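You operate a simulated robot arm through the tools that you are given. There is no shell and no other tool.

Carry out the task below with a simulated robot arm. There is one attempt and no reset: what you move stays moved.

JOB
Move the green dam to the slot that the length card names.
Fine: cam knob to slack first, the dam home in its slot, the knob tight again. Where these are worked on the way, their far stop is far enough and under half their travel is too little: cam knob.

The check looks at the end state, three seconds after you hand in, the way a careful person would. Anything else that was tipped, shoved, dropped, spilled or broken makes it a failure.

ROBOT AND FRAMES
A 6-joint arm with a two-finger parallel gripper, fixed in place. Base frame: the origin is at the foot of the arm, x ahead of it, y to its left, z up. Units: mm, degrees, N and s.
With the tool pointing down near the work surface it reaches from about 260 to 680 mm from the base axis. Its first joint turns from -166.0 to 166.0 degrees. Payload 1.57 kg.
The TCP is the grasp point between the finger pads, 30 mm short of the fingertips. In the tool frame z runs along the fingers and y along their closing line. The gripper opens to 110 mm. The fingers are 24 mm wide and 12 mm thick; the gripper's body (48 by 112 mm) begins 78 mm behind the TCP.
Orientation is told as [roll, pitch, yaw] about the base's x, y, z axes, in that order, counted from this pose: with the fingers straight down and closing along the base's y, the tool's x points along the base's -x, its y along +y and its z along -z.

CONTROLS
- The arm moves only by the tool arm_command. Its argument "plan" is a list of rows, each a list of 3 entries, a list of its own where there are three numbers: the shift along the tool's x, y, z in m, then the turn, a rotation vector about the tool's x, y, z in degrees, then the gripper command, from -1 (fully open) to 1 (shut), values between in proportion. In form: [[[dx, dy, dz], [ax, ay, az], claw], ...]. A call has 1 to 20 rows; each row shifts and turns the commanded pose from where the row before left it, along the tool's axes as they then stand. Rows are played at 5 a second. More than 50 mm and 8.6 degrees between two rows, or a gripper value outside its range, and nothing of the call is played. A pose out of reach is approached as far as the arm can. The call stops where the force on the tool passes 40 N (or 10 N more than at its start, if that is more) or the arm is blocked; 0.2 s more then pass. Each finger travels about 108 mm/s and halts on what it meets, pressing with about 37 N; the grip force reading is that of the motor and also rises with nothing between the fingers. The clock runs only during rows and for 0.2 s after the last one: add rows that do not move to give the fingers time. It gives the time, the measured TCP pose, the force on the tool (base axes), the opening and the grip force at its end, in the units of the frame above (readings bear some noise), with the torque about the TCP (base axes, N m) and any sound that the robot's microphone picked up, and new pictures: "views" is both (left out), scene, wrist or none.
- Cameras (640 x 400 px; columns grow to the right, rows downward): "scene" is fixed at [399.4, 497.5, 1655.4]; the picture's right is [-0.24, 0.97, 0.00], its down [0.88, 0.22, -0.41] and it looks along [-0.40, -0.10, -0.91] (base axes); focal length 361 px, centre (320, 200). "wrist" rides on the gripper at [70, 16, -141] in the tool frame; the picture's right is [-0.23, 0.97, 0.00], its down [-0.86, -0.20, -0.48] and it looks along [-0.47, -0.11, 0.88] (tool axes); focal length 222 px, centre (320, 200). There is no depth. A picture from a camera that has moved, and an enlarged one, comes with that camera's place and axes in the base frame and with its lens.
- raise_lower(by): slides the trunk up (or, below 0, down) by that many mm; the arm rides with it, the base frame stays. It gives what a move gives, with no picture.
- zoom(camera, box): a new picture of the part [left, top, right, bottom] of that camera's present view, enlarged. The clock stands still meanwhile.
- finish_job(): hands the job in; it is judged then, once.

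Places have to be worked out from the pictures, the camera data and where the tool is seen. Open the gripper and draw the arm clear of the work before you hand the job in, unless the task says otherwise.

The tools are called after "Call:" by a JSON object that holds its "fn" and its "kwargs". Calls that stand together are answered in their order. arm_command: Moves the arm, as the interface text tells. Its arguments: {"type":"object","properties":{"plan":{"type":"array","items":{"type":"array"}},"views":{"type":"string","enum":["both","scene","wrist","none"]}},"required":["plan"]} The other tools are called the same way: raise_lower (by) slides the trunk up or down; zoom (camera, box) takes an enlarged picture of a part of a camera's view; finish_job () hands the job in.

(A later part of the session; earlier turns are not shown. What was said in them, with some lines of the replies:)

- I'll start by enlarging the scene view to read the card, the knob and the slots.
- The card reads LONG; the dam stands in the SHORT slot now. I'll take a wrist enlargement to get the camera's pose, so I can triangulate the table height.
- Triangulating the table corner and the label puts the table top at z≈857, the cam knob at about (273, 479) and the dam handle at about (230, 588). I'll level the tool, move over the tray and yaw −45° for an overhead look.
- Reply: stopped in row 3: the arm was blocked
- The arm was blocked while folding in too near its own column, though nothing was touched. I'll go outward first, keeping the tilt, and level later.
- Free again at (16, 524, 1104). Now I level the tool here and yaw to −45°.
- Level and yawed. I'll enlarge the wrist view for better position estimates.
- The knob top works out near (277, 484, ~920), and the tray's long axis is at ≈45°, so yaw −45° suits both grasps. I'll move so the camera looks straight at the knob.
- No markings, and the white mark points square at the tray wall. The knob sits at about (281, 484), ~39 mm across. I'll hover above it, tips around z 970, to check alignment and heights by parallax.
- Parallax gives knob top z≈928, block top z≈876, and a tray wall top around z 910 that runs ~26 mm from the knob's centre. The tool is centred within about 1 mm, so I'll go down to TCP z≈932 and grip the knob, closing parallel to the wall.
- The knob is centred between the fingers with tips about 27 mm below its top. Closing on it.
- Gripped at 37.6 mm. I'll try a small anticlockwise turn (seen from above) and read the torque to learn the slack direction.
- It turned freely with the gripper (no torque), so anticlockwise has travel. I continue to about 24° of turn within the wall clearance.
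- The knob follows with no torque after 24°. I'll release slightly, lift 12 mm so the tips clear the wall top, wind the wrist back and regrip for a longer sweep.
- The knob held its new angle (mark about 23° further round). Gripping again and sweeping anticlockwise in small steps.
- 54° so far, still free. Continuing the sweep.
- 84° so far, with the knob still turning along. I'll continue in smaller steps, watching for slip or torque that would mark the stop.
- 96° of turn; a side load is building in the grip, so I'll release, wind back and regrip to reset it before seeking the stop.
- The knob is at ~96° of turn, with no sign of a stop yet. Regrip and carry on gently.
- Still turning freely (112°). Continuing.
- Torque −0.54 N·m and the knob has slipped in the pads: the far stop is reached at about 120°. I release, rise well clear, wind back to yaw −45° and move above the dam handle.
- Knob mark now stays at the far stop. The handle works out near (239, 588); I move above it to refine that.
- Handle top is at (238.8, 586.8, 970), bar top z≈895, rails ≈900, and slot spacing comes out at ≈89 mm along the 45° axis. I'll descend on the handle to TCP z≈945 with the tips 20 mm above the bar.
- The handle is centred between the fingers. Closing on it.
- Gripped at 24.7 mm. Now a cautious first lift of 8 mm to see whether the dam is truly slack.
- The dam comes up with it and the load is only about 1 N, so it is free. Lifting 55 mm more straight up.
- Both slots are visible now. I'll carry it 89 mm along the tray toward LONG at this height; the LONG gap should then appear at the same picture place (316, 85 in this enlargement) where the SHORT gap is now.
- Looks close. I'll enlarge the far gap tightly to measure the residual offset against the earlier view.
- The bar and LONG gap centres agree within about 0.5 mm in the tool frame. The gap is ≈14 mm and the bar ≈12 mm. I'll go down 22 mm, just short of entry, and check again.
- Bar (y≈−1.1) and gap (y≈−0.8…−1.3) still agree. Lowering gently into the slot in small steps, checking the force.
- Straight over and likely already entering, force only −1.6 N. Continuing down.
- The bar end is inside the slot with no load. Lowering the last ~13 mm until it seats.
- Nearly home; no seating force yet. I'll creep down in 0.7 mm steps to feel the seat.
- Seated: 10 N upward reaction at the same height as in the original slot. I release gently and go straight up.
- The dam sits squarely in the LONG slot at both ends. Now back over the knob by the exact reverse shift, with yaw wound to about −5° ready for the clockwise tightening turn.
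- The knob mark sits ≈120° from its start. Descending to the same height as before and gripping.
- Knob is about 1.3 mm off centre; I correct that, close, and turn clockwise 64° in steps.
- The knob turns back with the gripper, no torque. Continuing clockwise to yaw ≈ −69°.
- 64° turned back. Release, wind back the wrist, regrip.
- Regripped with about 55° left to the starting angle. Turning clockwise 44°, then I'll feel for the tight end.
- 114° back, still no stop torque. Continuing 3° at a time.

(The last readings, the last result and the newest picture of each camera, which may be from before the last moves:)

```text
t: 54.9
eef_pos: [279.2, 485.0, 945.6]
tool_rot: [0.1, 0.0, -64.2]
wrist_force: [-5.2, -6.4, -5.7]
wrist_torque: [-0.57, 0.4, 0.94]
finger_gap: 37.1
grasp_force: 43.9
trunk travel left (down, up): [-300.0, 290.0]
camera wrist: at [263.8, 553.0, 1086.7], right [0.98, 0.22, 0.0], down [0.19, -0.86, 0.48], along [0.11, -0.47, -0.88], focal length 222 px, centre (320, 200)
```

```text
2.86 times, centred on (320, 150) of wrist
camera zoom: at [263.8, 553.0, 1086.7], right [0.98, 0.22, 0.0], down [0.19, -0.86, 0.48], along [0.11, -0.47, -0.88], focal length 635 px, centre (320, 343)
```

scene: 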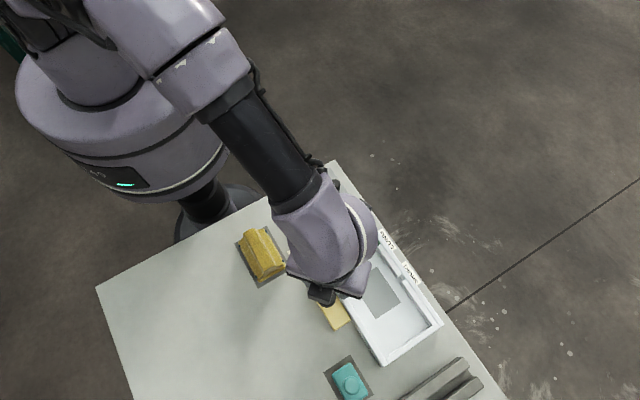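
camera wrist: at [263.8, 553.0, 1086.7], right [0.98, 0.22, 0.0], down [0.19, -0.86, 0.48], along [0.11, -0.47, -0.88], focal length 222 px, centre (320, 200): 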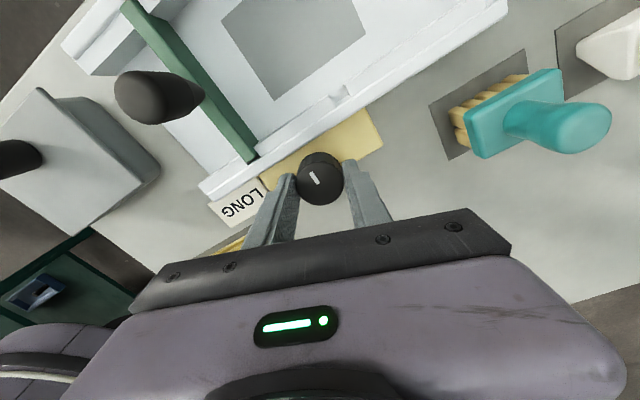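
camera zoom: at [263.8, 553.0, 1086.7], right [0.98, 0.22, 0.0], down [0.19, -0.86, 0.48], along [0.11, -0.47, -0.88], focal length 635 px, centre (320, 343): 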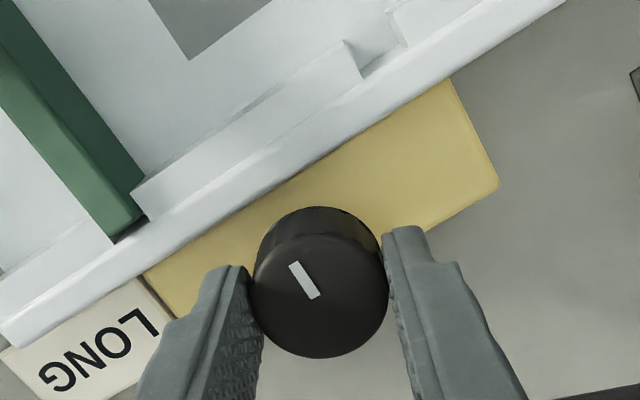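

Torque +0.94 N·m against the clockwise turn: the knob is tight again at the stop it started from. I open, rise straight up and take a look.

Call:
{"fn": "arm_command", "kwargs": {"plan": [[[0, 0, 0], [0, 0, 0], 0.3], [[0, 0, 0], [0, 0, 0], 0.1], [[0, 0, 0], [0, 0, 0], 0.1], [[0, 0, -0.03], [0, 0, 0], 0.1], [[0, 0, -0.04], [0, 0, 0], 0.1], [[0, 0, -0.045], [0, 0, 0], 0.1], [[0, 0, 0], [0, 0, -8], 0.0], [[0, 0, 0], [0, 0, -8], 0.0], [[0, 0, 0], [0, 0, -3], 0.0], [[0, 0, 0], [0, 0, 0], 0.0]], "views": "both"}}

Call:
{"fn": "zoom", "kwargs": {"camera": "wrist", "box": [200, 0, 440, 160]}}

```text
t: 57.1
eef_pos: [278.9, 482.9, 1059.1]
tool_rot: [0.2, 0.0, -44.9]
wrist_force: [-0.2, 0.3, -1.1]
wrist_torque: [0.02, 0.04, 0.0]
finger_gap: 54.8
grasp_force: 0.0
trunk travel left (down, up): [-300.0, 290.0]
camera wrist: at [241.6, 543.9, 1201.5], right [0.85, 0.53, 0.0], down [0.46, -0.75, 0.48], along [0.26, -0.41, -0.88], focal length 222 px, centre (320, 200)
```

scene: 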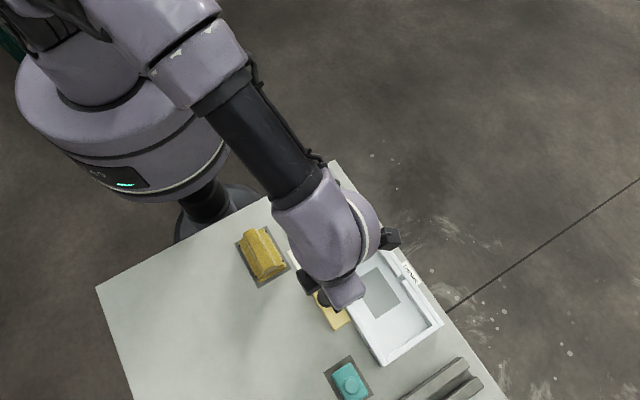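
wrist: 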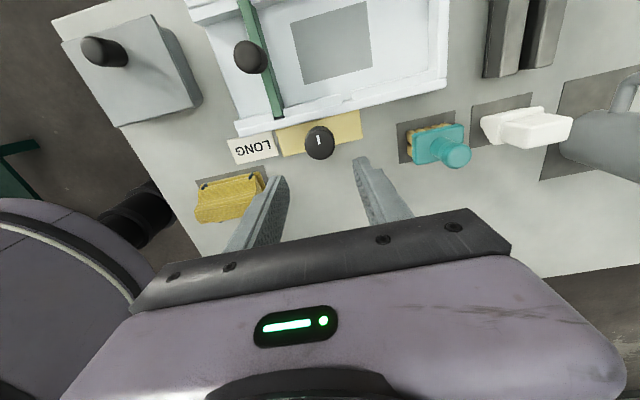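

```text
2.50 times, centred on (320, 80) of wrist
camera zoom: at [241.6, 543.9, 1201.5], right [0.85, 0.53, 0.0], down [0.46, -0.75, 0.48], along [0.26, -0.41, -0.88], focal length 555 px, centre (320, 500)
```

zoom: 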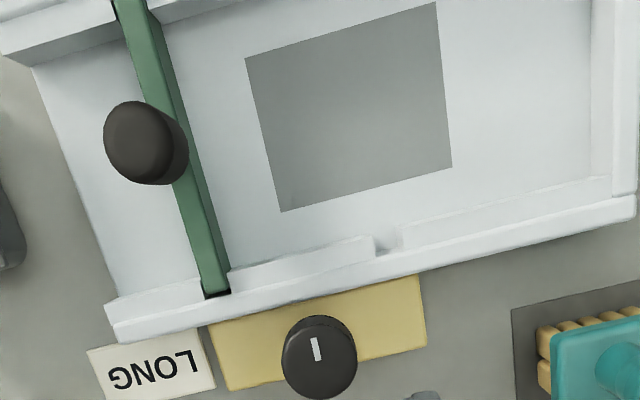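

The mark is back where it started, the dam sits square in LONG. I'll draw the arm up and away, fully open, for a final check.

Call:
{"fn": "arm_command", "kwargs": {"plan": [[[0, 0, -0.03], [0, 0, 0], 0], [[0, 0, -0.03], [0, 0, 0], 0], [[0.038, -0.016, 0], [0, 0, 0], -0.3], [[0.038, -0.016, 0], [0, 0, 0], -0.5], [[0.038, -0.016, 0], [0, 0, 0], -1], [[0.038, -0.016, 0], [0, 0, 0], -1], [[0.02, -0.0295, 0], [0, 0, 0], -1], [[0.02, -0.0295, 0], [0, 0, 0], -1], [[0.02, -0.0295, 0], [0, 0, 0], -1], [[0, 0, 0], [0, 0, 0], -1], [[0, 0, 0], [0, 0, 0], -1]], "views": "both"}}

Call:
{"fn": "zoom", "kwargs": {"camera": "scene", "box": [280, 210, 460, 370]}}

```text
t: 59.5
eef_pos: [20.1, 527.0, 1119.4]
tool_rot: [0.1, -0.1, -45.2]
wrist_force: [-0.1, -0.3, -0.7]
wrist_torque: [0.02, -0.01, 0.02]
finger_gap: 109.6
grasp_force: 0.0
trunk travel left (down, up): [-300.0, 290.0]
camera wrist: at [-16.4, 585.7, 1261.0], right [0.85, 0.53, 0.0], down [0.46, -0.75, 0.48], along [0.25, -0.41, -0.88], focal length 222 px, centre (320, 200)
```

scene: 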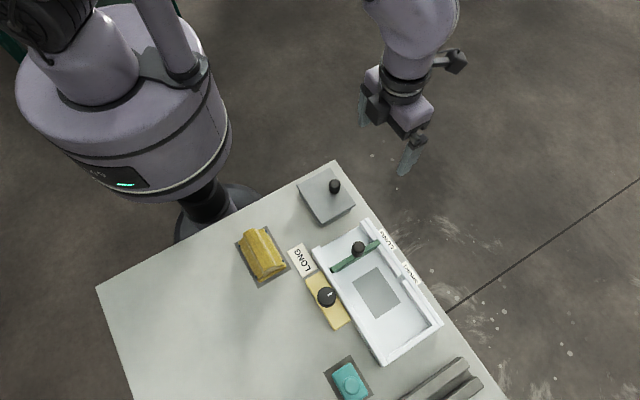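
wrist: 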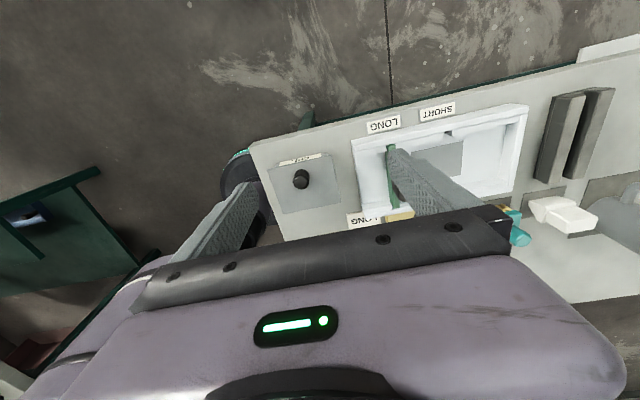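

```text
2.50 times, centred on (370, 290) of scene
camera zoom: at [399.4, 497.5, 1655.4], right [-0.24, 0.97, 0.0], down [0.88, 0.22, -0.41], along [-0.4, -0.1, -0.91], focal length 903 px, centre (195, -25)
```

zoom: 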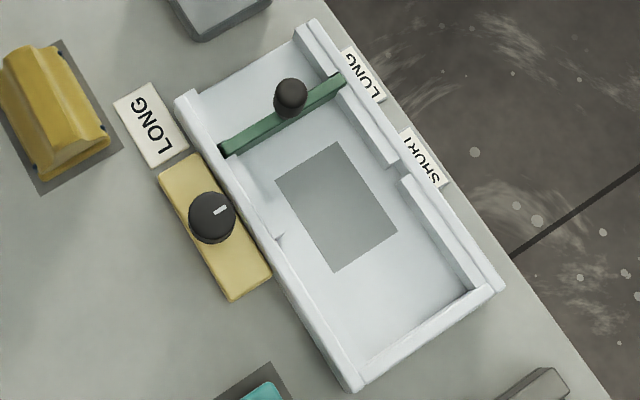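

The dam is in LONG, the knob mark is back at tight, and nothing else has moved. I notice a small label at the grey block; I'll read it before handing in.

Call:
{"fn": "zoom", "kwargs": {"camera": "wrist", "box": [260, 130, 360, 220]}}

Call:
{"fn": "zoom", "kwargs": {"camera": "scene", "box": [290, 150, 370, 230]}}

```text
4.44 times, centred on (310, 175) of wrist
camera zoom: at [-16.4, 585.7, 1261.0], right [0.85, 0.53, 0.0], down [0.46, -0.75, 0.48], along [0.25, -0.41, -0.88], focal length 987 px, centre (364, 311)
```

zoom: 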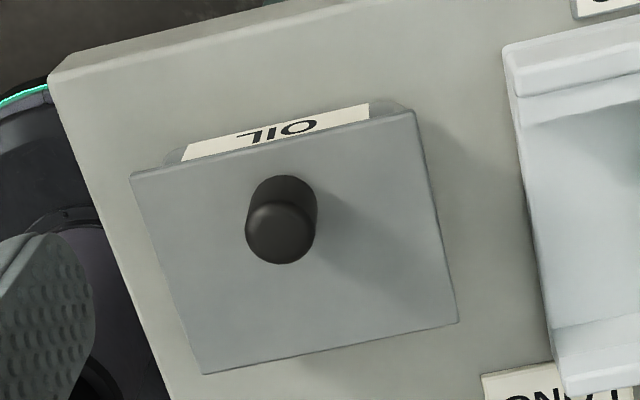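

```text
5.00 times, centred on (330, 190) of scene
camera zoom: at [399.4, 497.5, 1655.4], right [-0.24, 0.97, 0.0], down [0.88, 0.22, -0.41], along [-0.4, -0.1, -0.91], focal length 1807 px, centre (270, 250)
```

zoom: 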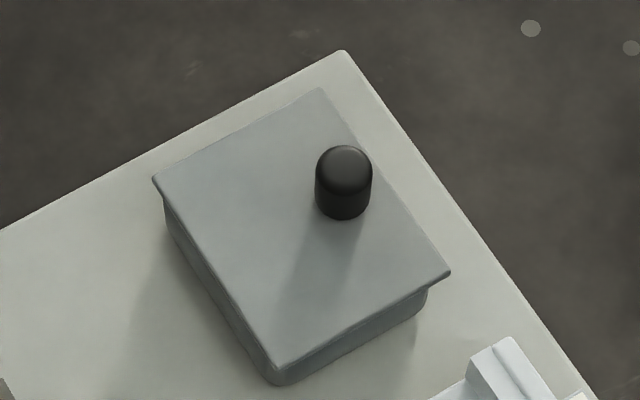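

The label only reads "OIL" on an unrelated lidded box. Everything asked for is done and the arm is clear with the gripper open, so I hand in.

Call:
{"fn": "finish_job", "kwargs": {}}

```text
The job is handed in.
```

The green dam is now seated in the LONG slot, which is the slot the card names, and the cam knob is tight again. I've handed the job in; no verdict has come back yet.

- **Knob to slack:** I turned it anticlockwise about 120° until the torque showed the far stop. The dam then lifted free with only about 1 N of load.
- **Dam:** I lifted it clear of the SHORT slot, carried it about 89 mm along the tray and lowered it into LONG. It seated with a 10 N reaction at the same height as in the old slot, and both ends look square in the pictures.
- **Knob to tight:** I turned it clockwise until it pushed back at 0.94 N·m. Its white mark is back where it started.

In the last pictures nothing else had moved. The gripper is open and the arm is off the table. Early on the arm stopped itself once while folding in close to its own column; the readings showed no contact.
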